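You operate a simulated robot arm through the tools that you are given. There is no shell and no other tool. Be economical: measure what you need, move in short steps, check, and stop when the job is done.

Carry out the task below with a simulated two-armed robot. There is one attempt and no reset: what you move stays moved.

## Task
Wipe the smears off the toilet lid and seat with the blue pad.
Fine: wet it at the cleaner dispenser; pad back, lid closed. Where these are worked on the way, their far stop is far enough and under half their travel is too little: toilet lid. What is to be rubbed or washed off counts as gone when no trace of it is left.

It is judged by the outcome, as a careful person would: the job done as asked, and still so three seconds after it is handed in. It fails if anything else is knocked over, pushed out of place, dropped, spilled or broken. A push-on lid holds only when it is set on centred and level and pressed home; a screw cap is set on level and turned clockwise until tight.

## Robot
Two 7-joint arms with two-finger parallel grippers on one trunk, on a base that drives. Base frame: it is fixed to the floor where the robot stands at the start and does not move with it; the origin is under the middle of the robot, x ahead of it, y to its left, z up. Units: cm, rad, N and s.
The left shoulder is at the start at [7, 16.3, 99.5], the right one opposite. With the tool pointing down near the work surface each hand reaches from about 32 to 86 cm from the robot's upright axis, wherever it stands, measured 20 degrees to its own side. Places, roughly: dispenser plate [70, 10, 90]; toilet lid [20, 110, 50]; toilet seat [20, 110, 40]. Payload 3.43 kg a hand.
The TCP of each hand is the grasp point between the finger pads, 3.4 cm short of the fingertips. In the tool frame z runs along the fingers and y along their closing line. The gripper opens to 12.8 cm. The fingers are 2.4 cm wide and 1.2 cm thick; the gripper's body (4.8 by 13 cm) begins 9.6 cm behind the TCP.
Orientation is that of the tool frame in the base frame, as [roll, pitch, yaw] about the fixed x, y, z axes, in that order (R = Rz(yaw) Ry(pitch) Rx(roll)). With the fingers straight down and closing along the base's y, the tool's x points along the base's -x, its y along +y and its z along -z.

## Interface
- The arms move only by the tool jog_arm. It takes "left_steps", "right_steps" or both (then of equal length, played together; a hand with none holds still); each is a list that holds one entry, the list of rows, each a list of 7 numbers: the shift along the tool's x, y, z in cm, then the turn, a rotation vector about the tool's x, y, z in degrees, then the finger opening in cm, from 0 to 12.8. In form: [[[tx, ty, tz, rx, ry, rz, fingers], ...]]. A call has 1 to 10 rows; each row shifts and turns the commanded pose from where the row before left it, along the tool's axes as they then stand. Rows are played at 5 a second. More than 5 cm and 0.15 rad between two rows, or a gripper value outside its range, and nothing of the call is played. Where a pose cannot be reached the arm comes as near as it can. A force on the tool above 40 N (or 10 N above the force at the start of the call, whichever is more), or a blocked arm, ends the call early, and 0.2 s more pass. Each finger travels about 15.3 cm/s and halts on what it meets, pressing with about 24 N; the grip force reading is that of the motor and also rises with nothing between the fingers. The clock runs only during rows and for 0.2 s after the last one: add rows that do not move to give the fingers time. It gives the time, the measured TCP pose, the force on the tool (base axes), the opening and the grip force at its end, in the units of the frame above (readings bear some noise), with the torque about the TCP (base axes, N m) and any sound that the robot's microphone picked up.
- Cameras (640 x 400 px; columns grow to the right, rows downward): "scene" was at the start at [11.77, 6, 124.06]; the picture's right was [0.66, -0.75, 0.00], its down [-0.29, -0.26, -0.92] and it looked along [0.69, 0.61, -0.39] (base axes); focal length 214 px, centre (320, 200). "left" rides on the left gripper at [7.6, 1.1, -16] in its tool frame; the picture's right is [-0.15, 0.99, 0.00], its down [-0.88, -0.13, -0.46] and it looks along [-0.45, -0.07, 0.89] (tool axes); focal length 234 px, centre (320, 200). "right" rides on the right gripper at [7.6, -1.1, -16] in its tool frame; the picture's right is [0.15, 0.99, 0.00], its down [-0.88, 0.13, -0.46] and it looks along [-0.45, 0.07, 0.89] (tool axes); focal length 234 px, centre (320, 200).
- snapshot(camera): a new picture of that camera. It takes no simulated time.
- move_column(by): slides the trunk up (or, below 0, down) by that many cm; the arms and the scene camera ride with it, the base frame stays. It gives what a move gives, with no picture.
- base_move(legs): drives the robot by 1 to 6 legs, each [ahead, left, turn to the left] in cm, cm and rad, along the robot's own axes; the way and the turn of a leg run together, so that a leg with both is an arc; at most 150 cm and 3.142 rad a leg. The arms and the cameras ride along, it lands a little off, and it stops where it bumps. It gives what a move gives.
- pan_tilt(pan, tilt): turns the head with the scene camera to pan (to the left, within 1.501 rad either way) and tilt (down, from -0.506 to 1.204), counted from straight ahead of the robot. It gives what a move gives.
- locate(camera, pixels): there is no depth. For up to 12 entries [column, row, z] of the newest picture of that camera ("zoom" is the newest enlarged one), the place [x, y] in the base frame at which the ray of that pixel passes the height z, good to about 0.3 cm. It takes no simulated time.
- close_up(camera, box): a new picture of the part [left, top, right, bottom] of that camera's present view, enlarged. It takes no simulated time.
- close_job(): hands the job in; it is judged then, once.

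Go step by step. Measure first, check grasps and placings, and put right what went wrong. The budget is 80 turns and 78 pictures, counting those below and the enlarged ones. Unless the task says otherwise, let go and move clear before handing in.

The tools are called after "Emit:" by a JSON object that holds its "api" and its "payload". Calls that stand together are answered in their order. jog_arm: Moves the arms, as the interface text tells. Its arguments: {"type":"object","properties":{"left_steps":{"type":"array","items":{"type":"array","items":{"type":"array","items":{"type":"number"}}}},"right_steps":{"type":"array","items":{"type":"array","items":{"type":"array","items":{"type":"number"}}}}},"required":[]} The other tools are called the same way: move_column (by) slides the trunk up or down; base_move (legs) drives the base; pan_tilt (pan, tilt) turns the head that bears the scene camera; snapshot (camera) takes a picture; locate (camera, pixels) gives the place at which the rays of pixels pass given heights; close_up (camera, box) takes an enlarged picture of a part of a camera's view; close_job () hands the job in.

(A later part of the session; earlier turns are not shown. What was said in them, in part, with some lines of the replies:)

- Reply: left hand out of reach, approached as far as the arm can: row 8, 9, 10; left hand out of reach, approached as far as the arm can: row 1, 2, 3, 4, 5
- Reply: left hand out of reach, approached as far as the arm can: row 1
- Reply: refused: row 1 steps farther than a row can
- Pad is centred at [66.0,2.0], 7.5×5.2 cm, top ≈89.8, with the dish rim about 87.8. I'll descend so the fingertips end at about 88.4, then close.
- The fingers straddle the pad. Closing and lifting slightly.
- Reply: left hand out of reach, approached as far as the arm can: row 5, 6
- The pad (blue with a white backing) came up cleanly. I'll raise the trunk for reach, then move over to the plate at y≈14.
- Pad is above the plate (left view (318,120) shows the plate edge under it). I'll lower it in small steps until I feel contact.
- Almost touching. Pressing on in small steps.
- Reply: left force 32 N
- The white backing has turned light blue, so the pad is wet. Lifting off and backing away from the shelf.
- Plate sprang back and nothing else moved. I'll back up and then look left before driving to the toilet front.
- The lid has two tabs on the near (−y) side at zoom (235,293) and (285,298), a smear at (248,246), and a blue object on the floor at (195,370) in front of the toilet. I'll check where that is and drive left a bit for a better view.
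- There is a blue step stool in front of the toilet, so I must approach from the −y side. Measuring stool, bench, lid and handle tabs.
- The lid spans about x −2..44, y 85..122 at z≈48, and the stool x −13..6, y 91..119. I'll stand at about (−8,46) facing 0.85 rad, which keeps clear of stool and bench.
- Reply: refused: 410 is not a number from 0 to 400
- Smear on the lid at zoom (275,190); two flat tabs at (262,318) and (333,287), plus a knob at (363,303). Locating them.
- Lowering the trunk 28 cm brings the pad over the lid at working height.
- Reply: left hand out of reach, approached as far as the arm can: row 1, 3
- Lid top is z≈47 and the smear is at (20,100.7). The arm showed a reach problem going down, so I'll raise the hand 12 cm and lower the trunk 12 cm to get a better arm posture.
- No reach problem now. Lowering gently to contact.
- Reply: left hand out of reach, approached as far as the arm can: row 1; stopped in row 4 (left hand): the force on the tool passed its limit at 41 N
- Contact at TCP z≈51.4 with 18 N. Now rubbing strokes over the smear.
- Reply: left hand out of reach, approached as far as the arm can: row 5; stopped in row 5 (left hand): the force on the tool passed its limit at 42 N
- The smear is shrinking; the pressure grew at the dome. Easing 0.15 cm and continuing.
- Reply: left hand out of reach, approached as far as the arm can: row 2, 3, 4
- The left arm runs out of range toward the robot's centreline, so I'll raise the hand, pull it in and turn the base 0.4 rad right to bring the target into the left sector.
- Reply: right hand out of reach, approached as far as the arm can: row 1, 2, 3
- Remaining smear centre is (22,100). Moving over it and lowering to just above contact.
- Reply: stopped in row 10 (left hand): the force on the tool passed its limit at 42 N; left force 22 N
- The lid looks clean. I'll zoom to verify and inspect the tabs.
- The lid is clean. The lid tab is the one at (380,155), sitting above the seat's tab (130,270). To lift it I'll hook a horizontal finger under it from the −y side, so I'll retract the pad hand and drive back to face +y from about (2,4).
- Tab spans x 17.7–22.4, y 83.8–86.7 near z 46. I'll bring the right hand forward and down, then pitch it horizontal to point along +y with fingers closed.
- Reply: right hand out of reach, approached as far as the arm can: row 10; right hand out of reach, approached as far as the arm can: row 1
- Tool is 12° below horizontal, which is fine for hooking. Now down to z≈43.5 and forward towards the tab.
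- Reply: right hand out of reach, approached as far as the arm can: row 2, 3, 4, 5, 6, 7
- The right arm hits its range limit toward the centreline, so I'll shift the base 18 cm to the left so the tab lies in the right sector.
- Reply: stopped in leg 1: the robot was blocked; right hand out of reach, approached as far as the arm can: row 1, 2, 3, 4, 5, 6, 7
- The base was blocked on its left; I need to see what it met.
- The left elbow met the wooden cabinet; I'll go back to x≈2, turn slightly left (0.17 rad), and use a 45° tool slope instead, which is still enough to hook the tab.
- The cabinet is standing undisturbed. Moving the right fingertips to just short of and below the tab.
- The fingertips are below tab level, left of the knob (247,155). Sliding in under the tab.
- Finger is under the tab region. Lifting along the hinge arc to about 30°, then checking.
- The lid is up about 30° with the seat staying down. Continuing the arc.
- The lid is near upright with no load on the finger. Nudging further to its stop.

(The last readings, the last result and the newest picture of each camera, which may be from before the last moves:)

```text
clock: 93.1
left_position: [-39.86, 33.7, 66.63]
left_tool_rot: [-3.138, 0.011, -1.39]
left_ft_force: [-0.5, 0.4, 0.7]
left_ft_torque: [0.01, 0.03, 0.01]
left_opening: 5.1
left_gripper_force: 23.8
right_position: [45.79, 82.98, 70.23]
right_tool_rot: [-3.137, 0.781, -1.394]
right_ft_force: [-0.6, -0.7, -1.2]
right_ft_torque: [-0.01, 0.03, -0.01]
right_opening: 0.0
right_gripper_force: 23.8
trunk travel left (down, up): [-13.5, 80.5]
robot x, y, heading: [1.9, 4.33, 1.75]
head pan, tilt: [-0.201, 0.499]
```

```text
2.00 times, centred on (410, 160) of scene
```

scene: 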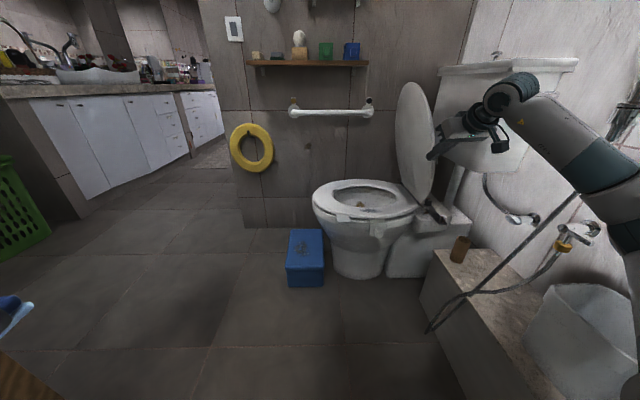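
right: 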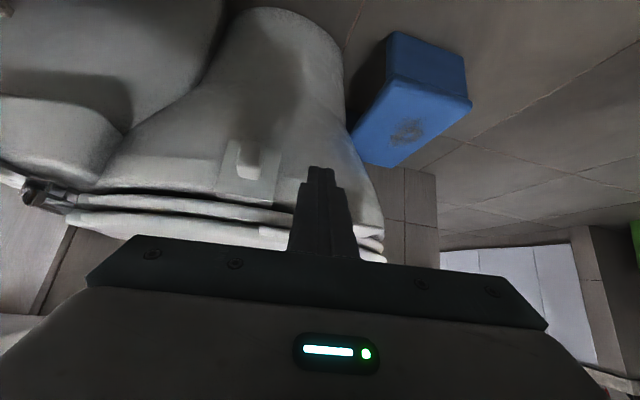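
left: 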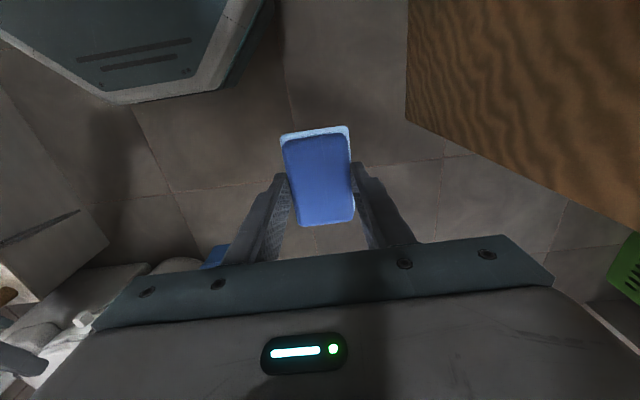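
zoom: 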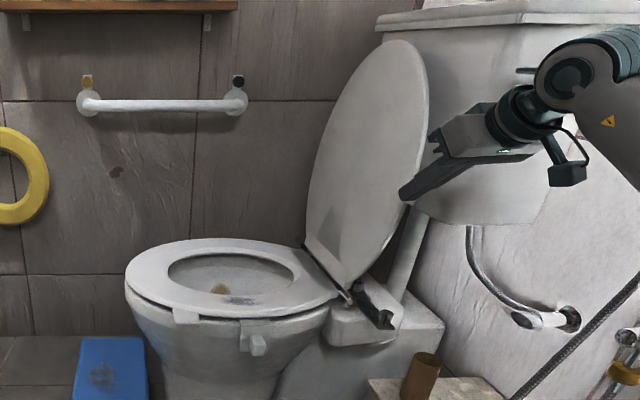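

The lid rests at its stop, and a seat smear shows at zoom (238,300). I'll withdraw and fold the right hand before driving back to the wiping position.

Emit:
{"api": "jog_arm", "payload": {"right_steps": [[[2.8, 0.72, -2.77, 0, 0, 0, 0], [2.8, 0.72, -2.77, 0, 0, 0, 0], [2.8, 0.72, -2.77, 0, 0, 0, 0], [0, 0, 0, 0, 0, 0, 0]]]}}

Emit:
{"api": "jog_arm", "payload": {"right_steps": [[[-0.04, 2.88, -3.48, 0, 0, 0, 0], [-0.04, 2.88, -3.48, 0, 0, 0, 0], [-0.04, 2.88, -3.48, 0, 0, 0, 0], [-0.04, 2.88, -3.48, 0, 0, 0, 0], [-0.04, 2.88, -3.48, 0, 0, 0, 0], [-0.04, 2.88, -3.48, 0, 0, 0, 0], [-0.04, 2.88, -3.48, 0, 0, 0, 0], [-0.04, 2.88, -3.48, 0, 0, 0, 0], [-0.04, 2.88, -3.48, 0, 0, 0, 0], [0, 0, 0, 0, 0, 0, 0]]]}}

```text
clock: 94.1
left_position: [-39.87, 33.82, 66.55]
left_tool_rot: [-3.141, 0.011, -1.389]
left_ft_force: [-1.0, 1.0, 0.4]
left_ft_torque: [0.01, 0.02, 0.01]
left_opening: 5.08
left_gripper_force: 23.6
right_position: [45.71, 71.07, 70.28]
right_tool_rot: [-3.137, 0.781, -1.393]
right_ft_force: [-0.8, -1.1, 0.4]
right_ft_torque: [0.02, 0.01, 0.02]
right_opening: 0.02
right_gripper_force: 23.6
trunk travel left (down, up): [-13.5, 80.5]
robot x, y, heading: [1.82, 4.53, 1.754]
head pan, tilt: [-0.201, 0.499]
```

```text
clock: 96.3
left_position: [-39.83, 33.85, 66.65]
left_tool_rot: [3.14, 0.011, -1.389]
left_ft_force: [0.3, -0.1, -0.3]
left_ft_torque: [0.0, 0.02, 0.0]
left_opening: 5.08
left_gripper_force: 24.1
right_position: [24.03, 44.94, 92.68]
right_tool_rot: [-3.137, 0.779, -1.395]
right_ft_force: [0.8, -0.5, -0.2]
right_ft_torque: [0.0, 0.0, -0.02]
right_opening: 0.01
right_gripper_force: 23.6
trunk travel left (down, up): [-13.5, 80.5]
robot x, y, heading: [1.95, 4.44, 1.754]
head pan, tilt: [-0.201, 0.499]
```

Turning back and driving to the wiping position.

Emit:
{"api": "base_move", "payload": {"legs": [[0, 0, -1.3], [9.3, 42.1, 0]]}}

Emit:
{"api": "pan_tilt", "payload": {"pan": 0.55, "tilt": 0.8}}

Emit:
{"api": "close_up", "payload": {"camera": "scene", "box": [160, 20, 480, 260]}}

```text
clock: 98.0
left_position: [-31.98, 46.04, 66.51]
left_tool_rot: [-3.13, 0.014, -1.651]
left_ft_force: [-0.8, 0.4, -0.9]
left_ft_torque: [-0.01, -0.02, 0.0]
left_opening: 5.08
left_gripper_force: 23.7
right_position: [30.82, 40.07, 93.66]
right_tool_rot: [-3.081, 0.797, -1.594]
right_ft_force: [-0.6, 0.6, 0.7]
right_ft_torque: [0.02, -0.02, 0.01]
right_opening: 0.0
right_gripper_force: 24.0
trunk travel left (down, up): [-13.5, 80.5]
robot x, y, heading: [1.57, 7.18, 1.489]
head pan, tilt: [-0.201, 0.499]
stopped in leg 1: the robot was blocked; the commanded pose is now the measured one
```

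```text
clock: 99.1
left_position: [-32.02, 46.09, 66.36]
left_tool_rot: [-3.128, 0.016, -1.649]
left_ft_force: [0.1, 0.1, -0.1]
left_ft_torque: [-0.01, 0.01, 0.01]
left_opening: 5.08
left_gripper_force: 23.9
right_position: [30.92, 40.26, 93.66]
right_tool_rot: [-3.083, 0.793, -1.596]
right_ft_force: [-0.4, -1.0, 0.1]
right_ft_torque: [0.02, 0.0, 0.01]
right_opening: 0.01
right_gripper_force: 23.9
trunk travel left (down, up): [-13.5, 80.5]
robot x, y, heading: [1.27, 6.92, 1.492]
head pan, tilt: [0.55, 0.799]
```

```text
1.67 times, centred on (320, 140) of scene
```

zoom: 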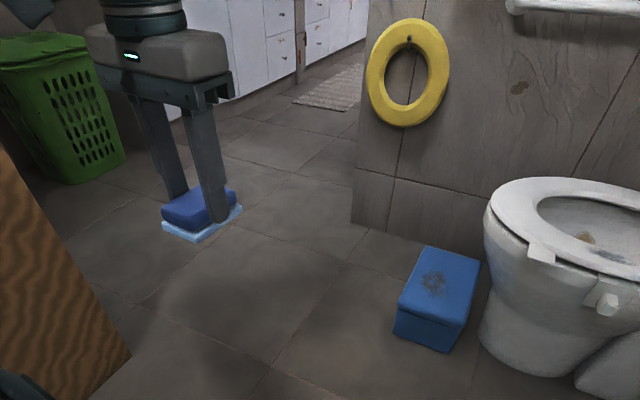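

Blocked again during the turn; looking at the right side.

Emit:
{"api": "pan_tilt", "payload": {"pan": -1.2, "tilt": 0.6}}

Emit:
{"api": "snapshot", "payload": {"camera": "scene"}}

```text
clock: 100.9
left_position: [-32.11, 46.02, 66.28]
left_tool_rot: [-3.128, 0.016, -1.652]
left_ft_force: [0.0, -0.7, -0.8]
left_ft_torque: [0.03, 0.02, 0.01]
left_opening: 5.08
left_gripper_force: 24.5
right_position: [30.97, 40.32, 93.6]
right_tool_rot: [-3.081, 0.792, -1.598]
right_ft_force: [1.0, -0.5, -0.7]
right_ft_torque: [-0.01, -0.01, -0.01]
right_opening: 0.0
right_gripper_force: 24.7
trunk travel left (down, up): [-13.5, 80.5]
robot x, y, heading: [1.68, 6.71, 1.494]
head pan, tilt: [-1.201, 0.6]
```

```text
21 pictures are left
```

scene: 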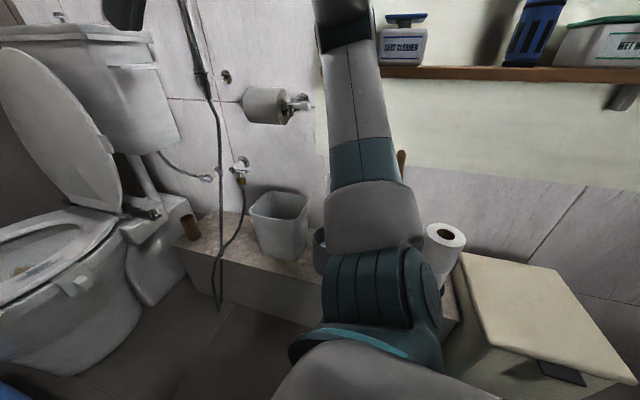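

The right elbow reaches to the wall near the shelf. I'll move the base away from it (left 8 cm) and look again.

Emit:
{"api": "base_move", "payload": {"legs": [[0, 9, 0]]}}

Emit:
{"api": "pan_tilt", "payload": {"pan": -1.2, "tilt": 0.3}}

Emit:
{"api": "snapshot", "payload": {"camera": "scene"}}

```text
clock: 102.0
left_position: [-40.27, 46.96, 66.64]
left_tool_rot: [-3.14, 0.013, -1.652]
left_ft_force: [0.5, 0.5, 0.0]
left_ft_torque: [0.02, -0.01, 0.03]
left_opening: 5.09
left_gripper_force: 23.5
right_position: [23.23, 41.15, 93.09]
right_tool_rot: [-3.108, 0.789, -1.619]
right_ft_force: [0.3, -1.1, -0.2]
right_ft_torque: [-0.04, -0.05, -0.01]
right_opening: 0.0
right_gripper_force: 24.0
trunk travel left (down, up): [-13.5, 80.5]
robot x, y, heading: [-7.54, 7.88, 1.493]
head pan, tilt: [-1.201, 0.6]
```

```text
clock: 102.8
left_position: [-40.29, 46.86, 66.7]
left_tool_rot: [-3.138, 0.012, -1.651]
left_ft_force: [-0.6, -0.1, -0.6]
left_ft_torque: [0.0, -0.01, 0.0]
left_opening: 5.06
left_gripper_force: 24.1
right_position: [23.32, 41.11, 93.11]
right_tool_rot: [-3.108, 0.791, -1.622]
right_ft_force: [-0.5, 0.6, 0.6]
right_ft_torque: [0.03, 0.0, 0.03]
right_opening: 0.02
right_gripper_force: 23.7
trunk travel left (down, up): [-13.5, 80.5]
robot x, y, heading: [-7.46, 8.01, 1.492]
head pan, tilt: [-1.201, 0.3]
```

```text
20 pictures are left
```

scene: 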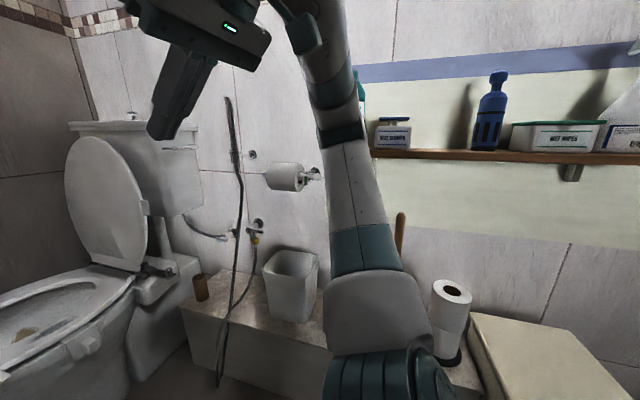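

The gel bottle still stands (green at (362,80)). With 9 cm more room the turn should clear; turning then driving to the wiping position.

Emit:
{"api": "base_move", "payload": {"legs": [[0, 0, -1.05]]}}

Emit:
{"api": "base_move", "payload": {"legs": [[16.4, 34.8, 0]]}}

Emit:
{"api": "pan_tilt", "payload": {"pan": 0.55, "tilt": 0.8}}

Emit:
{"api": "close_up", "payload": {"camera": "scene", "box": [160, 20, 480, 260]}}

```text
clock: 105.9
left_position: [10.4, 55.6, 66.63]
left_tool_rot: [-3.139, 0.012, -2.705]
left_ft_force: [0.6, -0.3, -1.0]
left_ft_torque: [-0.04, 0.01, 0.01]
left_opening: 5.09
left_gripper_force: 24.2
right_position: [36.69, -2.52, 93.04]
right_tool_rot: [-3.108, 0.789, -2.676]
right_ft_force: [-0.4, 0.5, -0.5]
right_ft_torque: [0.01, 0.01, 0.01]
right_opening: 0.0
right_gripper_force: 24.6
trunk travel left (down, up): [-13.5, 80.5]
robot x, y, heading: [-7.74, 7.58, 0.436]
head pan, tilt: [-1.201, 0.3]
```

```text
clock: 108.3
left_position: [10.42, 94.06, 66.59]
left_tool_rot: [-3.14, 0.012, -2.707]
left_ft_force: [-0.2, 0.5, 0.1]
left_ft_torque: [0.01, -0.01, -0.02]
left_opening: 5.09
left_gripper_force: 23.8
right_position: [36.74, 35.82, 93.05]
right_tool_rot: [-3.108, 0.788, -2.677]
right_ft_force: [0.2, 0.1, -0.8]
right_ft_torque: [0.0, 0.01, -0.02]
right_opening: 0.0
right_gripper_force: 23.9
trunk travel left (down, up): [-13.5, 80.5]
robot x, y, heading: [-7.25, 46.65, 0.434]
head pan, tilt: [-1.201, 0.3]
```

```text
clock: 110.1
left_position: [10.55, 93.98, 66.66]
left_tool_rot: [-3.141, 0.012, -2.707]
left_ft_force: [-0.8, -0.8, 0.4]
left_ft_torque: [0.04, 0.02, -0.02]
left_opening: 5.08
left_gripper_force: 24.1
right_position: [36.84, 35.78, 93.11]
right_tool_rot: [-3.109, 0.791, -2.677]
right_ft_force: [-0.8, -0.5, 0.3]
right_ft_torque: [0.01, 0.0, 0.0]
right_opening: 0.01
right_gripper_force: 23.9
trunk travel left (down, up): [-13.5, 80.5]
robot x, y, heading: [-7.16, 46.28, 0.43]
head pan, tilt: [0.55, 0.799]
```

```text
1.67 times, centred on (320, 140) of scene
```

zoom: 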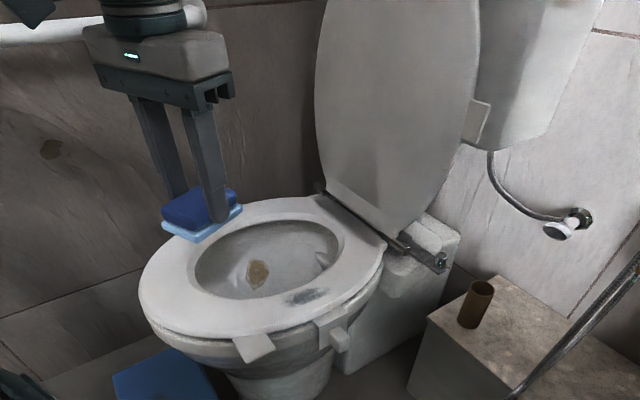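

One seat smear at zoom (303,296); locating it (seat top about z 44–45).

Emit:
{"api": "locate", "payload": {"camera": "zoom", "pixels": [[303, 297, 44.5], [286, 300, 44.5], [321, 291, 44.5], [303, 289, 44.5], [300, 305, 44.5], [303, 297, 43], [160, 290, 44.5], [380, 250, 44.5]]}}

Emit:
{"api": "close_up", "payload": {"camera": "scene", "box": [230, 120, 400, 240]}}

```text
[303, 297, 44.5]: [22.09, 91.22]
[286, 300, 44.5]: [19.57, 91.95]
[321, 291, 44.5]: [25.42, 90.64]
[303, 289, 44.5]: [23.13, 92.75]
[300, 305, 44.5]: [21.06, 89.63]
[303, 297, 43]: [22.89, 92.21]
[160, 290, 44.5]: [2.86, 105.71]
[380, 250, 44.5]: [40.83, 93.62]
```

```text
3.33 times, centred on (315, 180) of scene
```

zoom: 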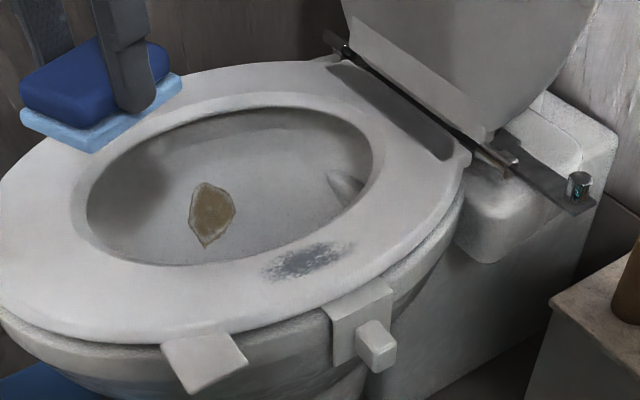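

Moving the pad over the smear at (22.5,91) and down to just above the seat.

Emit:
{"api": "jog_arm", "payload": {"left_steps": [[[-2.4, -1.95, 0, 0, 0, 0, 3], [-2.4, -1.95, 0, 0, 0, 0, 3], [-2.4, -1.95, 0, 0, 0, 0, 3], [-2.4, -1.95, 0, 0, 0, 0, 3], [0, 0, 4, 0, 0, 0, 3], [0, 0, 4, 0, 0, 0, 3], [0, 0, 4, 0, 0, 0, 3], [0, 0, 3.5, 0, 0, 0, 3], [0, 0, 0, 0, 0, 0, 3]]]}}

Emit:
{"api": "jog_arm", "payload": {"left_steps": [[[0, 0, 0.4, 0, 0, 0, 3], [0, 0, 0.4, 0, 0, 0, 3], [0, 0, 0.3, 0, 0, 0, 3], [0, 0, 0.3, 0, 0, 0, 3], [0, 0, 0, 0, 0, 0, 3]]]}}

Emit:
{"api": "close_up", "payload": {"camera": "scene", "box": [230, 100, 400, 220]}}

```text
clock: 112.1
left_position: [22.77, 91.05, 51.3]
left_tool_rot: [-3.139, 0.012, -2.707]
left_ft_force: [0.7, 0.4, 0.1]
left_ft_torque: [0.01, -0.02, -0.02]
left_opening: 5.07
left_gripper_force: 24.5
right_position: [36.83, 35.91, 93.2]
right_tool_rot: [-3.108, 0.789, -2.677]
right_ft_force: [0.6, 0.2, -0.2]
right_ft_torque: [0.02, -0.02, 0.02]
right_opening: 0.0
right_gripper_force: 24.8
trunk travel left (down, up): [-13.5, 80.5]
robot x, y, heading: [-7.26, 46.11, 0.433]
head pan, tilt: [0.55, 0.799]
```

```text
clock: 113.3
left_position: [22.7, 91.14, 49.92]
left_tool_rot: [-3.141, 0.012, -2.707]
left_ft_force: [0.2, -0.1, -0.9]
left_ft_torque: [-0.02, 0.05, 0.01]
left_opening: 5.07
left_gripper_force: 24.0
right_position: [36.8, 35.87, 93.18]
right_tool_rot: [-3.107, 0.788, -2.678]
right_ft_force: [-0.4, 0.6, -0.1]
right_ft_torque: [0.02, -0.01, -0.02]
right_opening: 0.0
right_gripper_force: 24.0
trunk travel left (down, up): [-13.5, 80.5]
robot x, y, heading: [-7.42, 46.54, 0.436]
head pan, tilt: [0.55, 0.799]
```

```text
3.33 times, centred on (315, 160) of scene
```

zoom: 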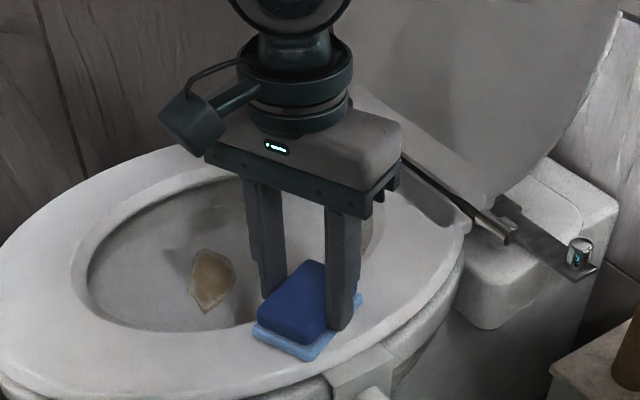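

Emit:
{"api": "jog_arm", "payload": {"left_steps": [[[0, 0, 0.25, 0, 0, 0, 3], [0, 0, 0.25, 0, 0, 0, 3], [0, 0, 0.2, 0, 0, 0, 3], [0, 0, 0.2, 0, 0, 0, 3], [0, 0, 0, 0, 0, 0, 3]]]}}

```text
clock: 114.5
left_position: [22.68, 91.07, 49.01]
left_tool_rot: [3.14, 0.014, -2.707]
left_ft_force: [-1.0, 1.5, 14.3]
left_ft_torque: [-0.09, 0.55, -0.04]
left_opening: 5.1
left_gripper_force: 24.0
right_position: [36.78, 35.7, 93.14]
right_tool_rot: [-3.11, 0.787, -2.678]
right_ft_force: [0.8, -0.1, -0.9]
right_ft_torque: [0.0, 0.02, 0.0]
right_opening: 0.0
right_gripper_force: 24.0
trunk travel left (down, up): [-13.5, 80.5]
robot x, y, heading: [-7.08, 46.51, 0.433]
head pan, tilt: [0.55, 0.799]
```

Contact with 14 N. Rubbing along the seat.

Emit:
{"api": "jog_arm", "payload": {"left_steps": [[[-2.5, 0.3, 0, 0, 0, 0, 3], [2.5, 0, 0, 0, 0, 0, 3], [2.5, 0, 0, 0, 0, 0, 3], [0, 1.5, 0, 0, 0, 0, 3], [-2.5, 0, 0, 0, 0, 0, 3], [-2.5, 0, 0, 0, 0, 0, 3], [0, -1.5, 0, 0, 0, 0, 3], [0, -1.5, 0, 0, 0, 0, 3], [2.5, 0, 0, 0, 0, 0, 3], [2.5, 0, 0, 0, 0, 0, 3]]]}}

Emit:
{"api": "jog_arm", "payload": {"left_steps": [[[0, 1.5, 0, 0, 0, 0, 3], [-2.5, 0, 0, 0, 0, 0, 3], [-2.5, 0, 0, 0, 0, 0, 3], [0, 1.2, 0, 0, 0, 0, 3], [2.5, 0, 0, 0, 0, 0, 3], [2.5, 0, 0, 0, 0, 0, 3], [0, 0, -3, 0, 0, 0, 3], [0, 0, -4, 0, 0, 0, 3], [3, -1, -3.5, 0, 0, 0, 3], [4, -2, -2, 0, 0, 0, 3]]]}}

Emit:
{"api": "jog_arm", "payload": {"left_steps": [[[4, 1, -1, 0, 0, 0, 3], [4, 1, -1, 0, 0, 0, 3], [4, 1, -1, 0, 0, 0, 3], [0, 0, 0, 0, 0, 0, 3]]]}}

Emit:
{"api": "close_up", "payload": {"camera": "scene", "box": [210, 110, 400, 240]}}

```text
clock: 116.7
left_position: [20.88, 88.87, 49.07]
left_tool_rot: [3.141, 0.014, -2.708]
left_ft_force: [3.2, 0.6, 17.8]
left_ft_torque: [0.02, 0.41, -0.03]
left_opening: 5.08
left_gripper_force: 23.5
right_position: [36.84, 35.79, 93.01]
right_tool_rot: [-3.109, 0.787, -2.677]
right_ft_force: [0.3, -0.1, 0.9]
right_ft_torque: [0.0, -0.01, -0.02]
right_opening: 0.0
right_gripper_force: 23.8
trunk travel left (down, up): [-13.5, 80.5]
robot x, y, heading: [-7.5, 46.14, 0.434]
head pan, tilt: [0.55, 0.799]
```

```text
clock: 118.9
left_position: [14.38, 85.7, 61.42]
left_tool_rot: [3.141, 0.013, -2.709]
left_ft_force: [0.2, -0.1, 0.2]
left_ft_torque: [-0.02, 0.04, 0.01]
left_opening: 5.08
left_gripper_force: 23.9
right_position: [36.75, 35.78, 93.19]
right_tool_rot: [-3.106, 0.787, -2.678]
right_ft_force: [0.5, -0.7, -0.4]
right_ft_torque: [0.01, -0.01, 0.0]
right_opening: 0.01
right_gripper_force: 24.0
trunk travel left (down, up): [-13.5, 80.5]
robot x, y, heading: [-7.3, 46.14, 0.432]
head pan, tilt: [0.55, 0.799]
```

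```text
clock: 119.9
left_position: [3.49, 84.39, 66.12]
left_tool_rot: [-3.14, 0.01, -2.709]
left_ft_force: [-0.5, -0.1, -0.5]
left_ft_torque: [-0.01, 0.01, -0.02]
left_opening: 5.06
left_gripper_force: 24.4
left hand out of reach, approached as far as the arm can: row 2, 3
right_position: [36.82, 35.87, 92.95]
right_tool_rot: [-3.108, 0.79, -2.678]
right_ft_force: [-0.6, -0.2, 0.2]
right_ft_torque: [0.01, 0.02, -0.03]
right_opening: 0.0
right_gripper_force: 24.2
trunk travel left (down, up): [-13.5, 80.5]
robot x, y, heading: [-7.16, 46.1, 0.435]
head pan, tilt: [0.55, 0.799]
```

```text
3.08 times, centred on (305, 175) of scene
```

zoom: 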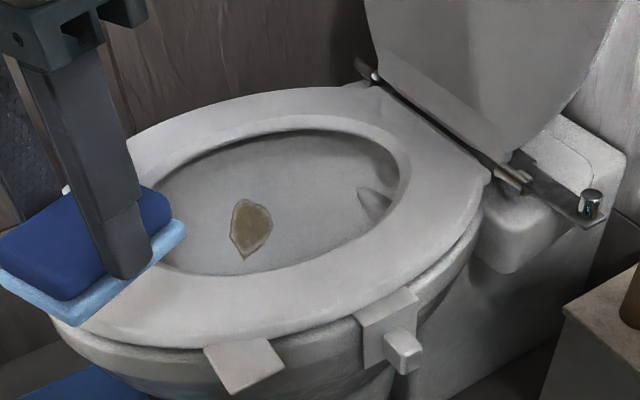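

The seat smear is gone and the rest of the seat shows no marks. Next is closing the lid: I'll drive back to the place facing +y, reusing the proven route.

Emit:
{"api": "locate", "payload": {"camera": "zoom", "pixels": [[480, 172, 44.5]]}}

Emit:
{"api": "locate", "payload": {"camera": "scene", "pixels": [[414.6, 93.3, 66], [414.6, 93.3, 68], [414.6, 93.3, 70], [414.6, 93.3, 72]]}}

Emit:
{"api": "base_move", "payload": {"legs": [[-16.4, -34.8, 0], [0, 0, 1.315]]}}

Emit:
{"api": "base_move", "payload": {"legs": [[-5, -8.5, 0]]}}

Emit:
{"api": "pan_tilt", "payload": {"pan": -0.3, "tilt": 0.4}}

Emit:
{"api": "snapshot", "payload": {"camera": "scene"}}

```text
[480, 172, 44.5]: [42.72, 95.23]
```

```text
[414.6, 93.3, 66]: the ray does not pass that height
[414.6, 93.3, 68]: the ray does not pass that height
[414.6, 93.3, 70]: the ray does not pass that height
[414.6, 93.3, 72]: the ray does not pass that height
```

```text
clock: 125.5
left_position: [-41.88, 27.85, 66.14]
left_tool_rot: [-3.139, 0.009, -1.393]
left_ft_force: [0.1, -1.1, -0.6]
left_ft_torque: [-0.02, 0.0, 0.0]
left_opening: 5.07
left_gripper_force: 24.2
right_position: [13.55, 47.62, 93.07]
right_tool_rot: [-3.109, 0.79, -1.363]
right_ft_force: [0.2, -0.3, 0.3]
right_ft_torque: [-0.03, 0.02, 0.03]
right_opening: 0.0
right_gripper_force: 24.4
trunk travel left (down, up): [-13.5, 80.5]
robot x, y, heading: [-8.06, 7.53, 1.748]
head pan, tilt: [0.55, 0.799]
```

```text
clock: 126.7
left_position: [-32.34, 24.48, 66.1]
left_tool_rot: [-3.14, 0.012, -1.394]
left_ft_force: [-0.2, 0.3, 0.1]
left_ft_torque: [0.02, 0.03, 0.0]
left_opening: 5.08
left_gripper_force: 24.2
right_position: [22.95, 44.16, 93.08]
right_tool_rot: [-3.111, 0.788, -1.362]
right_ft_force: [0.4, 0.2, -0.3]
right_ft_torque: [0.01, -0.02, 0.04]
right_opening: 0.0
right_gripper_force: 24.0
trunk travel left (down, up): [-13.5, 80.5]
robot x, y, heading: [1.74, 4.27, 1.753]
head pan, tilt: [0.55, 0.799]
```

```text
clock: 127.9
left_position: [-32.47, 24.53, 66.15]
left_tool_rot: [-3.14, 0.011, -1.394]
left_ft_force: [0.3, -0.8, -0.2]
left_ft_torque: [0.0, 0.0, -0.02]
left_opening: 5.06
left_gripper_force: 23.9
right_position: [22.75, 44.09, 93.03]
right_tool_rot: [-3.109, 0.788, -1.36]
right_ft_force: [0.2, -0.7, 0.1]
right_ft_torque: [0.01, -0.01, -0.04]
right_opening: 0.0
right_gripper_force: 23.9
trunk travel left (down, up): [-13.5, 80.5]
robot x, y, heading: [1.63, 3.82, 1.751]
head pan, tilt: [-0.3, 0.4]
```

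```text
15 pictures are left
```

scene: 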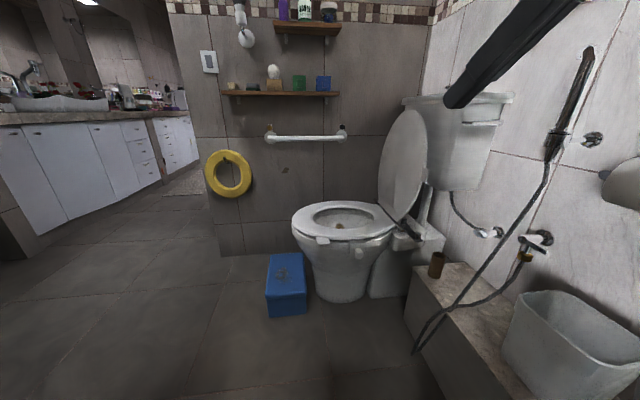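

Emit:
{"api": "close_up", "payload": {"camera": "scene", "box": [370, 90, 470, 260]}}

Emit:
{"api": "locate", "payload": {"camera": "scene", "pixels": [[425, 173, 67], [425, 173, 69], [425, 173, 71], [408, 235, 46], [399, 237, 46]]}}

```text
2.35 times, centred on (420, 175) of scene
```

zoom: 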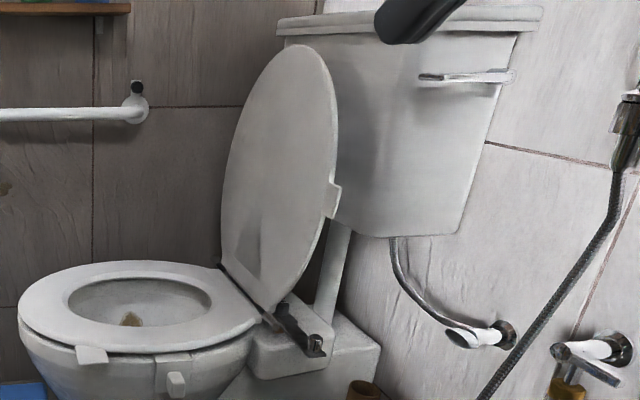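

```text
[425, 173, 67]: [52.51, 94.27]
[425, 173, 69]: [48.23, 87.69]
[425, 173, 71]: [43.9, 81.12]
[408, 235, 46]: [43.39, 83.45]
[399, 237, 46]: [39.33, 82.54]
```

Tab is now around [46.5,85,69.8] with the lid about 97° open. I'll straighten the tool yaw, open the fingers to 9 cm and bring the hand up so the fingers straddle the tab; the rear finger pulls it over and the front finger then lowers it.

Emit:
{"api": "jog_arm", "payload": {"right_steps": [[[0, 0, 0, 4.2, 0.2, 4.2, 9], [0, 0, 0, 4.2, 0.2, 4.2, 9], [-0.46, -2.33, 3.92, 0, 0, 0, 9], [-0.46, -2.33, 3.92, 0, 0, 0, 9], [-0.46, -2.33, 3.92, 0, 0, 0, 9], [-0.46, -2.33, 3.92, 0, 0, 0, 9], [-0.46, -2.33, 3.92, 0, 0, 0, 9], [-0.46, -2.33, 3.92, 0, 0, 0, 9], [-0.46, -2.33, 3.92, 0, 0, 0, 9], [0, 0, 0, 0, 0, 0, 9]]]}}

```text
clock: 130.1
left_position: [-32.02, 24.44, 65.89]
left_tool_rot: [-3.139, 0.012, -1.395]
left_ft_force: [0.0, 0.3, -1.1]
left_ft_torque: [0.01, -0.04, -0.01]
left_opening: 5.11
left_gripper_force: 24.3
right_position: [40.56, 65.33, 76.48]
right_tool_rot: [-3.106, 0.787, -1.572]
right_ft_force: [-0.7, -0.1, 0.0]
right_ft_torque: [-0.05, -0.08, -0.03]
right_opening: 9.01
right_gripper_force: 0.0
trunk travel left (down, up): [-13.5, 80.5]
robot x, y, heading: [1.94, 3.99, 1.749]
head pan, tilt: [-0.3, 0.4]
```

Emit:
{"api": "jog_arm", "payload": {"right_steps": [[[-1.68, -1.08, 4.3, 0, 0, 0, 9], [-1.68, -1.08, 4.3, 0, 0, 0, 9], [-1.68, -1.08, 4.3, 0, 0, 0, 9], [0, 0, 0, 0, 0, 0, 9]]]}}

Emit:
{"api": "snapshot", "payload": {"camera": "right"}}

Emit:
{"api": "close_up", "payload": {"camera": "scene", "box": [370, 90, 530, 250]}}

```text
clock: 131.1
left_position: [-32.44, 24.39, 66.11]
left_tool_rot: [-3.139, 0.011, -1.393]
left_ft_force: [-0.7, 0.3, -0.2]
left_ft_torque: [0.01, -0.01, -0.01]
left_opening: 5.09
left_gripper_force: 24.1
right_position: [43.68, 78.07, 70.75]
right_tool_rot: [-3.11, 0.788, -1.57]
right_ft_force: [0.3, -0.3, -0.1]
right_ft_torque: [0.02, 0.02, 0.0]
right_opening: 9.01
right_gripper_force: 0.0
trunk travel left (down, up): [-13.5, 80.5]
robot x, y, heading: [1.95, 4.41, 1.747]
head pan, tilt: [-0.3, 0.4]
```

```text
13 pictures are left
```

right: 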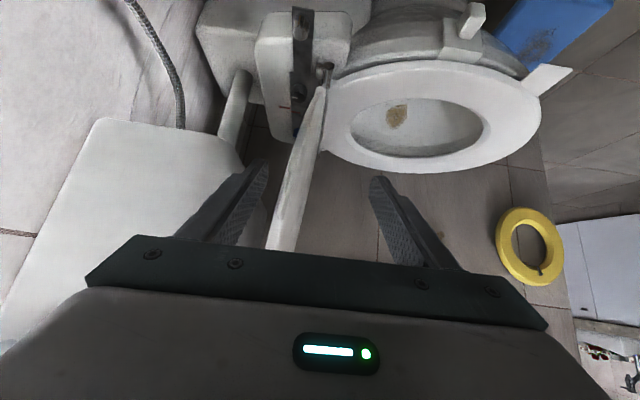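

```text
2.50 times, centred on (450, 170) of scene
```

zoom: 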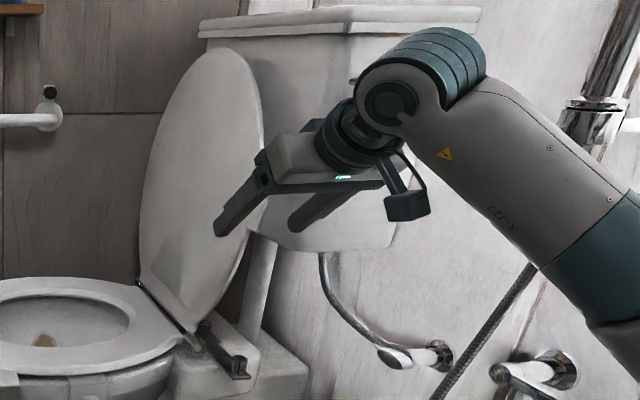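

The lid edge lies between the two fingers. Advancing 5.4 cm so they straddle the tab.

Emit:
{"api": "jog_arm", "payload": {"right_steps": [[[-1.27, 0, 1.28, 0, 0, 0, 9], [-1.27, 0, 1.28, 0, 0, 0, 9], [-1.27, 0, 1.28, 0, 0, 0, 9], [0, 0, 0, 0, 0, 0, 9]]]}}

Emit:
{"api": "snapshot", "payload": {"camera": "right"}}

```text
clock: 132.1
left_position: [-32.41, 24.4, 66.05]
left_tool_rot: [-3.139, 0.011, -1.392]
left_ft_force: [0.5, -0.3, -0.3]
left_ft_torque: [-0.03, -0.03, -0.02]
left_opening: 5.07
left_gripper_force: 24.1
right_position: [43.87, 83.58, 70.86]
right_tool_rot: [-3.112, 0.786, -1.569]
right_ft_force: [0.6, -1.0, 0.0]
right_ft_torque: [-0.03, -0.01, -0.01]
right_opening: 8.99
right_gripper_force: 0.0
trunk travel left (down, up): [-13.5, 80.5]
robot x, y, heading: [1.41, 4.01, 1.747]
head pan, tilt: [-0.3, 0.4]
```

```text
11 pictures are left
```

right: 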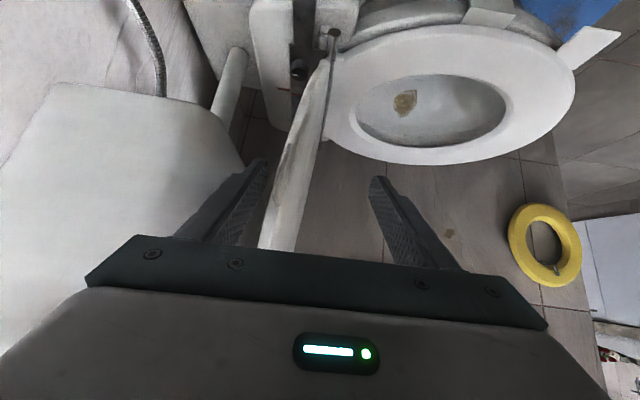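

The tab region is straddled. Pulling towards −x over the top, then following the arc down to about 60°.

Emit:
{"api": "jog_arm", "payload": {"right_steps": [[[0, 2.2, 0, 0, 0, 0, 9], [0, 2.2, 0, 0, 0, 0, 9], [0, 0, 0, 0, 0, 0, 9], [1.13, 2.1, 1.13, 0, 0, 0, 9], [1.13, 2.1, 1.13, 0, 0, 0, 9], [0, 0, 0, 0, 0, 0, 9]]]}}

Emit:
{"api": "close_up", "payload": {"camera": "scene", "box": [300, 80, 500, 260]}}

```text
clock: 133.5
left_position: [-32.52, 24.39, 66.11]
left_tool_rot: [-3.139, 0.009, -1.393]
left_ft_force: [-0.1, 0.0, 0.4]
left_ft_torque: [-0.05, 0.03, 0.03]
left_opening: 5.08
left_gripper_force: 23.7
right_position: [35.27, 83.78, 67.61]
right_tool_rot: [-3.11, 0.785, -1.568]
right_ft_force: [0.0, 0.8, 0.7]
right_ft_torque: [0.0, 0.03, -0.03]
right_opening: 9.02
right_gripper_force: 0.0
trunk travel left (down, up): [-13.5, 80.5]
robot x, y, heading: [1.7, 4.12, 1.752]
head pan, tilt: [-0.3, 0.4]
```

```text
2.22 times, centred on (400, 170) of scene
```

zoom: 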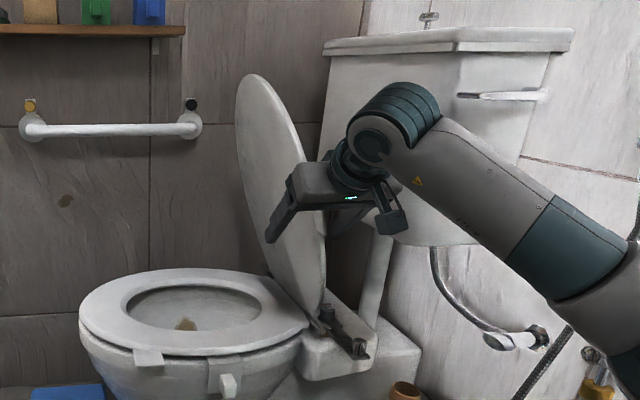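

The lid moves with the hand (about 75–80°). Continuing down the arc.

Emit:
{"api": "jog_arm", "payload": {"right_steps": [[[1.47, 2.4, 1.47, 0, 0, 0, 9], [1.47, 2.4, 1.47, 0, 0, 0, 9], [0, 0, 0, 0, 0, 0, 9], [1.84, 1.75, 1.83, 0, 0, 0, 9], [1.84, 1.75, 1.83, 0, 0, 0, 9], [0, 0, 0, 0, 0, 0, 9]]]}}

Emit:
{"api": "close_up", "payload": {"camera": "scene", "box": [280, 80, 480, 260]}}

```text
clock: 134.9
left_position: [-32.56, 24.37, 66.04]
left_tool_rot: [-3.141, 0.01, -1.392]
left_ft_force: [-0.1, -0.4, -0.1]
left_ft_torque: [0.02, -0.01, 0.02]
left_opening: 5.1
left_gripper_force: 23.7
right_position: [27.05, 83.76, 57.97]
right_tool_rot: [-3.111, 0.786, -1.571]
right_ft_force: [0.4, -0.2, -0.3]
right_ft_torque: [0.01, -0.04, 0.02]
right_opening: 8.99
right_gripper_force: 0.0
trunk travel left (down, up): [-13.5, 80.5]
robot x, y, heading: [1.41, 4.6, 1.749]
head pan, tilt: [-0.3, 0.4]
```

```text
2.22 times, centred on (380, 170) of scene
```

zoom: 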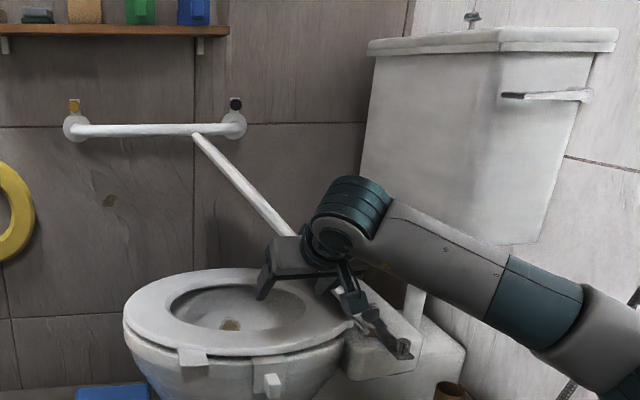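

The lid is at about 45° and appears to hold by friction. I'll withdraw along −y and see whether it stays.

Emit:
{"api": "jog_arm", "payload": {"right_steps": [[[1.3, 1.2, 1.29, 0, 0, 0, 9], [1.3, 0.6, 1.29, 0, 0, 0, 9], [0, 0, 0, 0, 0, 0, 9], [0, 0, 0, 0, 0, 0, 9], [2.8, 0, -2.84, 0, 0, 0, 9], [2.8, 0, -2.84, 0, 0, 0, 9], [0, 0, 0, 0, 0, 0, 9]]]}}

Emit:
{"api": "close_up", "payload": {"camera": "scene", "box": [260, 100, 460, 270]}}

```text
clock: 136.5
left_position: [-32.46, 24.4, 66.05]
left_tool_rot: [-3.139, 0.01, -1.393]
left_ft_force: [0.8, 0.0, -0.3]
left_ft_torque: [-0.01, -0.01, 0.02]
left_opening: 5.09
left_gripper_force: 24.1
right_position: [25.34, 75.9, 54.22]
right_tool_rot: [-3.11, 0.785, -1.571]
right_ft_force: [-0.5, -0.4, -0.8]
right_ft_torque: [-0.02, 0.0, -0.01]
right_opening: 9.0
right_gripper_force: 0.1
trunk travel left (down, up): [-13.5, 80.5]
robot x, y, heading: [1.73, 3.87, 1.753]
head pan, tilt: [-0.3, 0.4]
```

```text
2.35 times, centred on (360, 185) of scene
```

zoom: 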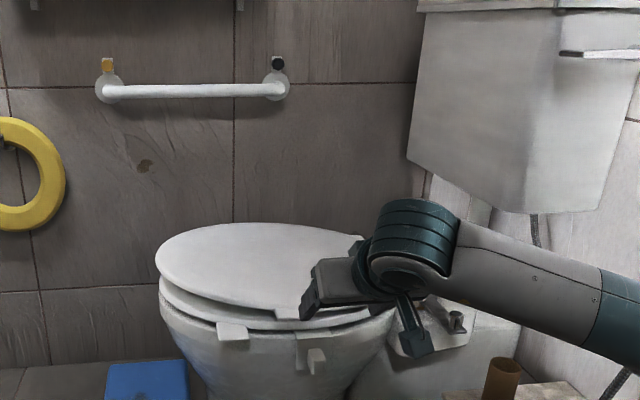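

The lid is coming down by itself, nearly closed. Folding the right hand back and checking the lid.

Emit:
{"api": "jog_arm", "payload": {"right_steps": [[[-0.44, 0, -4.53, 0, 0, 0, 5], [-0.44, 0, -4.53, 0, 0, 0, 3], [-0.44, 0, -4.53, 0, 0, 0, 0], [-0.44, 0, -4.53, 0, 0, 0, 0], [-0.44, 0, -4.53, 0, 0, 0, 0], [-0.44, 0, -4.53, 0, 0, 0, 0], [-0.44, 0, -4.53, 0, 0, 0, 0], [-0.44, 0, -4.53, 0, 0, 0, 0], [-0.44, 0, -4.53, 0, 0, 0, 0], [0, 0, 0, 0, 0, 0, 0]]]}}

Emit:
{"api": "close_up", "payload": {"camera": "scene", "box": [260, 100, 460, 270]}}

```text
clock: 138.7
left_position: [-32.44, 24.5, 66.16]
left_tool_rot: [-3.139, 0.01, -1.394]
left_ft_force: [0.3, -0.6, -0.4]
left_ft_torque: [0.02, -0.02, -0.03]
left_opening: 5.07
left_gripper_force: 23.9
right_position: [24.06, 49.97, 85.94]
right_tool_rot: [-3.109, 0.786, -1.569]
right_ft_force: [0.2, 0.5, 0.5]
right_ft_torque: [0.0, 0.0, 0.01]
right_opening: 0.02
right_gripper_force: 24.5
trunk travel left (down, up): [-13.5, 80.5]
robot x, y, heading: [1.1, 4.02, 1.749]
head pan, tilt: [-0.3, 0.4]
```

```text
2.35 times, centred on (360, 185) of scene
```

zoom: 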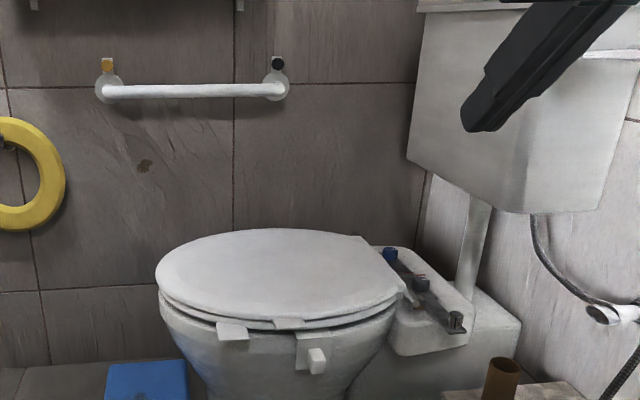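

The lid is closed and clean. Now I'll raise the trunk, go back to the shelf, and return the pad.

Emit:
{"api": "move_column", "payload": {"by": 38}}

Emit:
{"api": "base_move", "payload": {"legs": [[5, 9.5, 0], [0, 0, -1.75]]}}

```text
clock: 142.3
left_position: [-32.47, 24.42, 104.08]
left_tool_rot: [-3.14, 0.011, -1.392]
left_ft_force: [0.0, -1.1, 0.5]
left_ft_torque: [0.03, 0.0, 0.0]
left_opening: 5.08
left_gripper_force: 24.1
right_position: [23.99, 49.94, 123.81]
right_tool_rot: [-3.111, 0.787, -1.57]
right_ft_force: [1.0, 0.2, -0.6]
right_ft_torque: [0.01, 0.0, 0.0]
right_opening: 0.0
right_gripper_force: 23.8
trunk travel left (down, up): [-51.5, 42.5]
robot x, y, heading: [1.57, 4.14, 1.748]
head pan, tilt: [-0.3, 0.4]
```

```text
clock: 147.8
left_position: [17.81, 36.89, 104.19]
left_tool_rot: [-3.14, 0.009, 3.13]
left_ft_force: [0.3, 0.1, -0.2]
left_ft_torque: [0.04, 0.05, -0.01]
left_opening: 5.1
left_gripper_force: 23.9
right_position: [32.26, -23.36, 123.87]
right_tool_rot: [-3.109, 0.786, 2.952]
right_ft_force: [-0.4, 0.8, 0.4]
right_ft_torque: [0.02, 0.02, 0.03]
right_opening: 0.0
right_gripper_force: 24.0
trunk travel left (down, up): [-51.5, 42.5]
robot x, y, heading: [-8.61, 7.16, -0.015]
head pan, tilt: [-0.3, 0.4]
```

Emit:
{"api": "base_move", "payload": {"legs": [[9.4, -30, 0.013]]}}

Emit:
{"api": "pan_tilt", "payload": {"pan": 0.1, "tilt": 0.6}}

Emit:
{"api": "snapshot", "payload": {"camera": "scene"}}

```text
clock: 149.9
left_position: [26.68, 7.24, 104.1]
left_tool_rot: [-3.139, 0.009, 3.141]
left_ft_force: [0.6, 0.3, -0.2]
left_ft_torque: [0.0, 0.03, -0.02]
left_opening: 5.07
left_gripper_force: 23.6
right_position: [41.8, -52.95, 123.79]
right_tool_rot: [-3.11, 0.787, 2.964]
right_ft_force: [-0.1, -0.8, -0.3]
right_ft_torque: [0.02, -0.02, 0.02]
right_opening: 0.0
right_gripper_force: 23.8
trunk travel left (down, up): [-51.5, 42.5]
robot x, y, heading: [0.84, -22.83, -0.001]
head pan, tilt: [-0.3, 0.4]
```

```text
clock: 150.8
left_position: [26.52, 7.23, 104.04]
left_tool_rot: [3.141, 0.011, -3.141]
left_ft_force: [-0.6, 0.2, -0.4]
left_ft_torque: [0.01, -0.02, -0.01]
left_opening: 5.08
left_gripper_force: 24.3
right_position: [41.74, -52.84, 123.81]
right_tool_rot: [-3.107, 0.786, 2.964]
right_ft_force: [-1.0, 0.4, -0.5]
right_ft_torque: [0.01, 0.02, 0.02]
right_opening: 0.02
right_gripper_force: 24.3
trunk travel left (down, up): [-51.5, 42.5]
robot x, y, heading: [0.79, -22.73, 0.0]
head pan, tilt: [0.099, 0.6]
```

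```text
6 pictures are left
```

scene: 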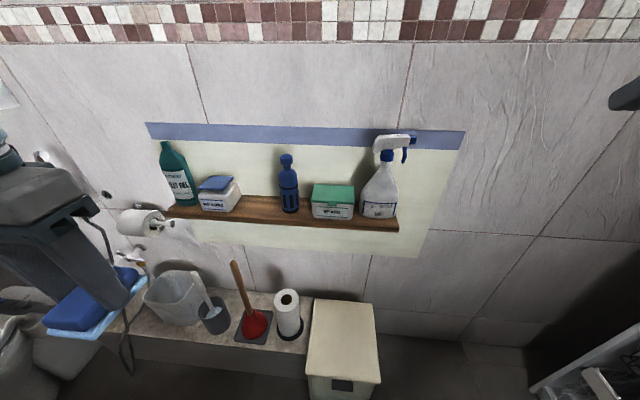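

All shelf items stand as before. Bringing the pad above its old place.

Emit:
{"api": "jog_arm", "payload": {"left_steps": [[[-4.38, -0.56, 0, 0, 0, 0, 3], [-4.38, -0.56, 0, 0, 0, 0, 3], [-4.38, -0.56, 0, 0, 0, 0, 3], [-4.38, -0.56, 0, 0, 0, 0, 3], [-4.38, -0.56, 0, 0, 0, 0, 3], [-4.38, -0.56, 1, 0, 0, 0, 3], [-4.38, -0.56, 1.5, 0, 0, 0, 3], [-4.38, -0.56, 1.5, 0, 0, 0, 3], [-4.38, -0.56, 2, 0, 0, 0, 3], [0, 0, 0, 0, 0, 0, 3]]]}}

```text
clock: 152.9
left_position: [65.9, 2.03, 98.58]
left_tool_rot: [-3.141, 0.012, -3.14]
left_ft_force: [0.2, 0.4, 0.0]
left_ft_torque: [0.03, -0.05, -0.04]
left_opening: 5.06
left_gripper_force: 23.8
right_position: [41.6, -53.0, 123.92]
right_tool_rot: [-3.11, 0.789, 2.966]
right_ft_force: [-0.6, -0.5, -0.2]
right_ft_torque: [0.01, -0.03, -0.02]
right_opening: 0.02
right_gripper_force: 23.7
trunk travel left (down, up): [-51.5, 42.5]
robot x, y, heading: [0.68, -22.83, -0.003]
head pan, tilt: [0.099, 0.6]
```

Lowering: down 5.8 cm, then in small steps to contact.

Emit:
{"api": "jog_arm", "payload": {"left_steps": [[[0, 0, 3, 0, 0, 0, 3], [0, 0, 2.4, 0, 0, 0, 3], [0, 0, 0.6, 0, 0, 0, 3], [0, 0, 0.3, 0, 0, 0, 3], [0, 0, 0.2, 0, 0, 0, 3], [0, 0, 0, 0, 0, 0, 3]]]}}

Emit:
{"api": "close_up", "payload": {"camera": "scene", "box": [180, 140, 320, 230]}}

```text
clock: 154.3
left_position: [66.25, 2.06, 92.1]
left_tool_rot: [3.141, 0.012, 3.139]
left_ft_force: [0.4, -0.1, -0.3]
left_ft_torque: [-0.02, -0.01, -0.01]
left_opening: 5.06
left_gripper_force: 24.2
right_position: [41.9, -52.91, 123.83]
right_tool_rot: [-3.11, 0.787, 2.967]
right_ft_force: [0.1, 0.9, -0.3]
right_ft_torque: [0.02, 0.01, -0.01]
right_opening: 0.0
right_gripper_force: 24.2
trunk travel left (down, up): [-51.5, 42.5]
robot x, y, heading: [0.42, -22.91, -0.001]
head pan, tilt: [0.099, 0.6]
```

```text
4.44 times, centred on (250, 185) of scene
```

zoom: 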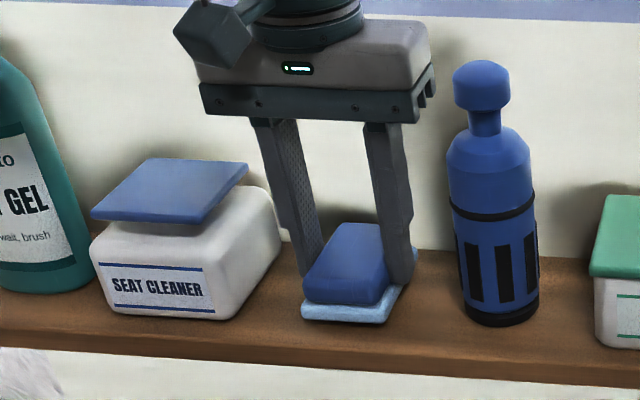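

Just above the shelf; easing down to light contact.

Emit:
{"api": "jog_arm", "payload": {"left_steps": [[[0, 0, 0.15, 0, 0, 0, 3], [0, 0, 0.15, 0, 0, 0, 3], [0, 0, 0.1, 0, 0, 0, 3], [0, 0, 0, 0, 0, 0, 3]]]}}

```text
clock: 155.3
left_position: [66.07, 2.14, 91.65]
left_tool_rot: [-3.14, 0.011, 3.141]
left_ft_force: [0.7, -0.1, -0.6]
left_ft_torque: [0.02, 0.0, 0.04]
left_opening: 5.08
left_gripper_force: 23.8
right_position: [41.92, -53.04, 124.03]
right_tool_rot: [-3.112, 0.787, 2.965]
right_ft_force: [-1.0, 0.3, 0.3]
right_ft_torque: [0.01, -0.01, -0.01]
right_opening: 0.01
right_gripper_force: 24.2
trunk travel left (down, up): [-51.5, 42.5]
robot x, y, heading: [0.57, -22.81, -0.006]
head pan, tilt: [0.099, 0.6]
```

Emit:
{"api": "jog_arm", "payload": {"left_steps": [[[0, 0, 0.1, 0, 0, 0, 3], [0, 0, 0.1, 0, 0, 0, 3], [0, 0, 0.1, 0, 0, 0, 3], [0, 0, 0.1, 0, 0, 0, 3], [0, 0, 0, 0, 0, 0, 3]]]}}

```text
clock: 156.6
left_position: [66.06, 2.05, 91.61]
left_tool_rot: [3.141, 0.016, -3.141]
left_ft_force: [6.6, 3.3, 29.2]
left_ft_torque: [0.21, 0.37, -0.07]
left_opening: 5.11
left_gripper_force: 23.7
right_position: [41.69, -53.09, 124.0]
right_tool_rot: [-3.111, 0.789, 2.962]
right_ft_force: [-0.2, 0.5, 0.6]
right_ft_torque: [-0.06, 0.01, 0.02]
right_opening: 0.0
right_gripper_force: 23.9
trunk travel left (down, up): [-51.5, 42.5]
robot x, y, heading: [0.45, -22.62, 0.002]
head pan, tilt: [0.099, 0.6]
```

The pad rests on the shelf. Easing the pressure, opening the fingers, and lifting straight up.

Emit:
{"api": "jog_arm", "payload": {"left_steps": [[[0, 0, -0.3, 0, 0, 0, 3], [0, 0, 0, 0, 0, 0, 5.6], [0, 0, 0, 0, 0, 0, 7], [0, 0, 0, 0, 0, 0, 7], [0, 0, -2, 0, 0, 0, 7], [0, 0, -3, 0, 0, 0, 7], [1, 0, -4, 0, 0, 0, 7], [3, 0, -3.5, 0, 0, 0, 7], [4.5, 0, -1, 0, 0, 0, 7], [4.5, 0, 0, 0, 0, 0, 7]]]}}

Emit:
{"api": "jog_arm", "payload": {"left_steps": [[[4.5, 0, 0, 0, 0, 0, 7], [4.5, 0, 0, 0, 0, 0, 7], [4.5, 0, 0, 0, 0, 0, 7], [0, 0, 0, 0, 0, 0, 7]]]}}

Emit:
{"api": "snapshot", "payload": {"camera": "scene"}}

Emit:
{"api": "close_up", "payload": {"camera": "scene", "box": [140, 120, 420, 240]}}

```text
clock: 158.8
left_position: [52.84, 2.17, 104.98]
left_tool_rot: [-3.14, 0.013, 3.141]
left_ft_force: [0.7, 0.5, -0.2]
left_ft_torque: [-0.02, -0.03, 0.01]
left_opening: 7.02
left_gripper_force: 0.0
right_position: [41.73, -52.88, 123.97]
right_tool_rot: [-3.111, 0.789, 2.964]
right_ft_force: [0.4, 0.3, 0.6]
right_ft_torque: [0.02, 0.0, 0.02]
right_opening: 0.0
right_gripper_force: 24.1
trunk travel left (down, up): [-51.5, 42.5]
robot x, y, heading: [1.12, -22.94, -0.0]
head pan, tilt: [0.099, 0.6]
```

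```text
clock: 159.8
left_position: [39.51, 2.19, 104.64]
left_tool_rot: [-3.139, 0.009, -3.139]
left_ft_force: [0.4, -0.2, -0.4]
left_ft_torque: [-0.01, -0.01, 0.02]
left_opening: 6.99
left_gripper_force: 0.0
right_position: [42.07, -53.02, 123.8]
right_tool_rot: [-3.11, 0.785, 2.964]
right_ft_force: [-0.3, 0.1, -0.4]
right_ft_torque: [-0.01, 0.0, 0.0]
right_opening: 0.02
right_gripper_force: 23.7
trunk travel left (down, up): [-51.5, 42.5]
robot x, y, heading: [0.67, -22.9, 0.002]
head pan, tilt: [0.099, 0.6]
```

```text
4 pictures are left
```

scene: 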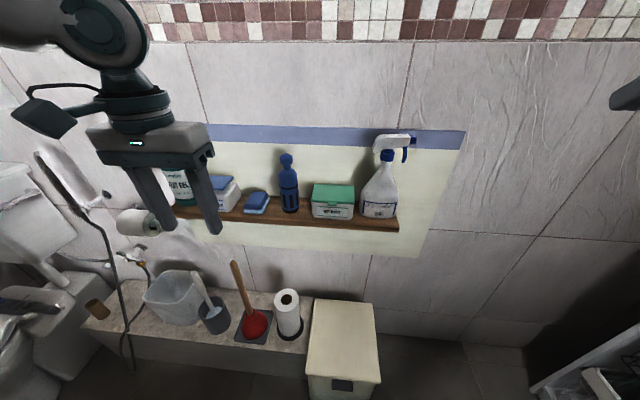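

```text
2.29 times, centred on (280, 180) of scene
```

zoom: 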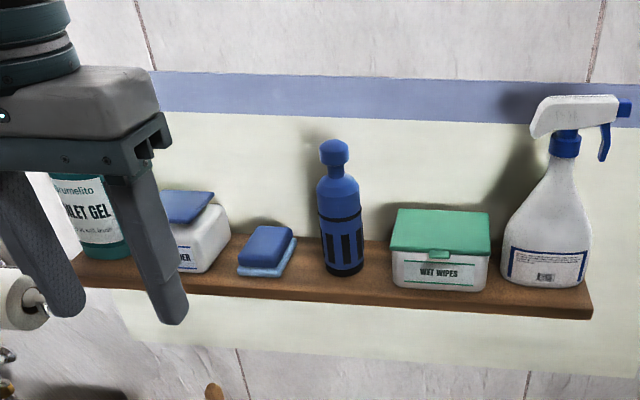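

The pad is back on the shelf at zoom (266,250), the other items are upright, both hands are clear, and the lid was left closed and clean. Handing in.

Emit:
{"api": "close_job", "payload": {}}

```text
The job is handed in.
```

I wet the pad at the seat cleaner dispenser and wiped the smears off the lid and the seat. The lid is closed, and the pad is back in its place on the shelf. In the last pictures, neither the lid nor the seat shows any trace of a smear.

On the way, the robot was blocked twice while driving, once near the wooden cabinet and once near the shelf. Pictures taken after each showed nothing knocked over or visibly shifted.
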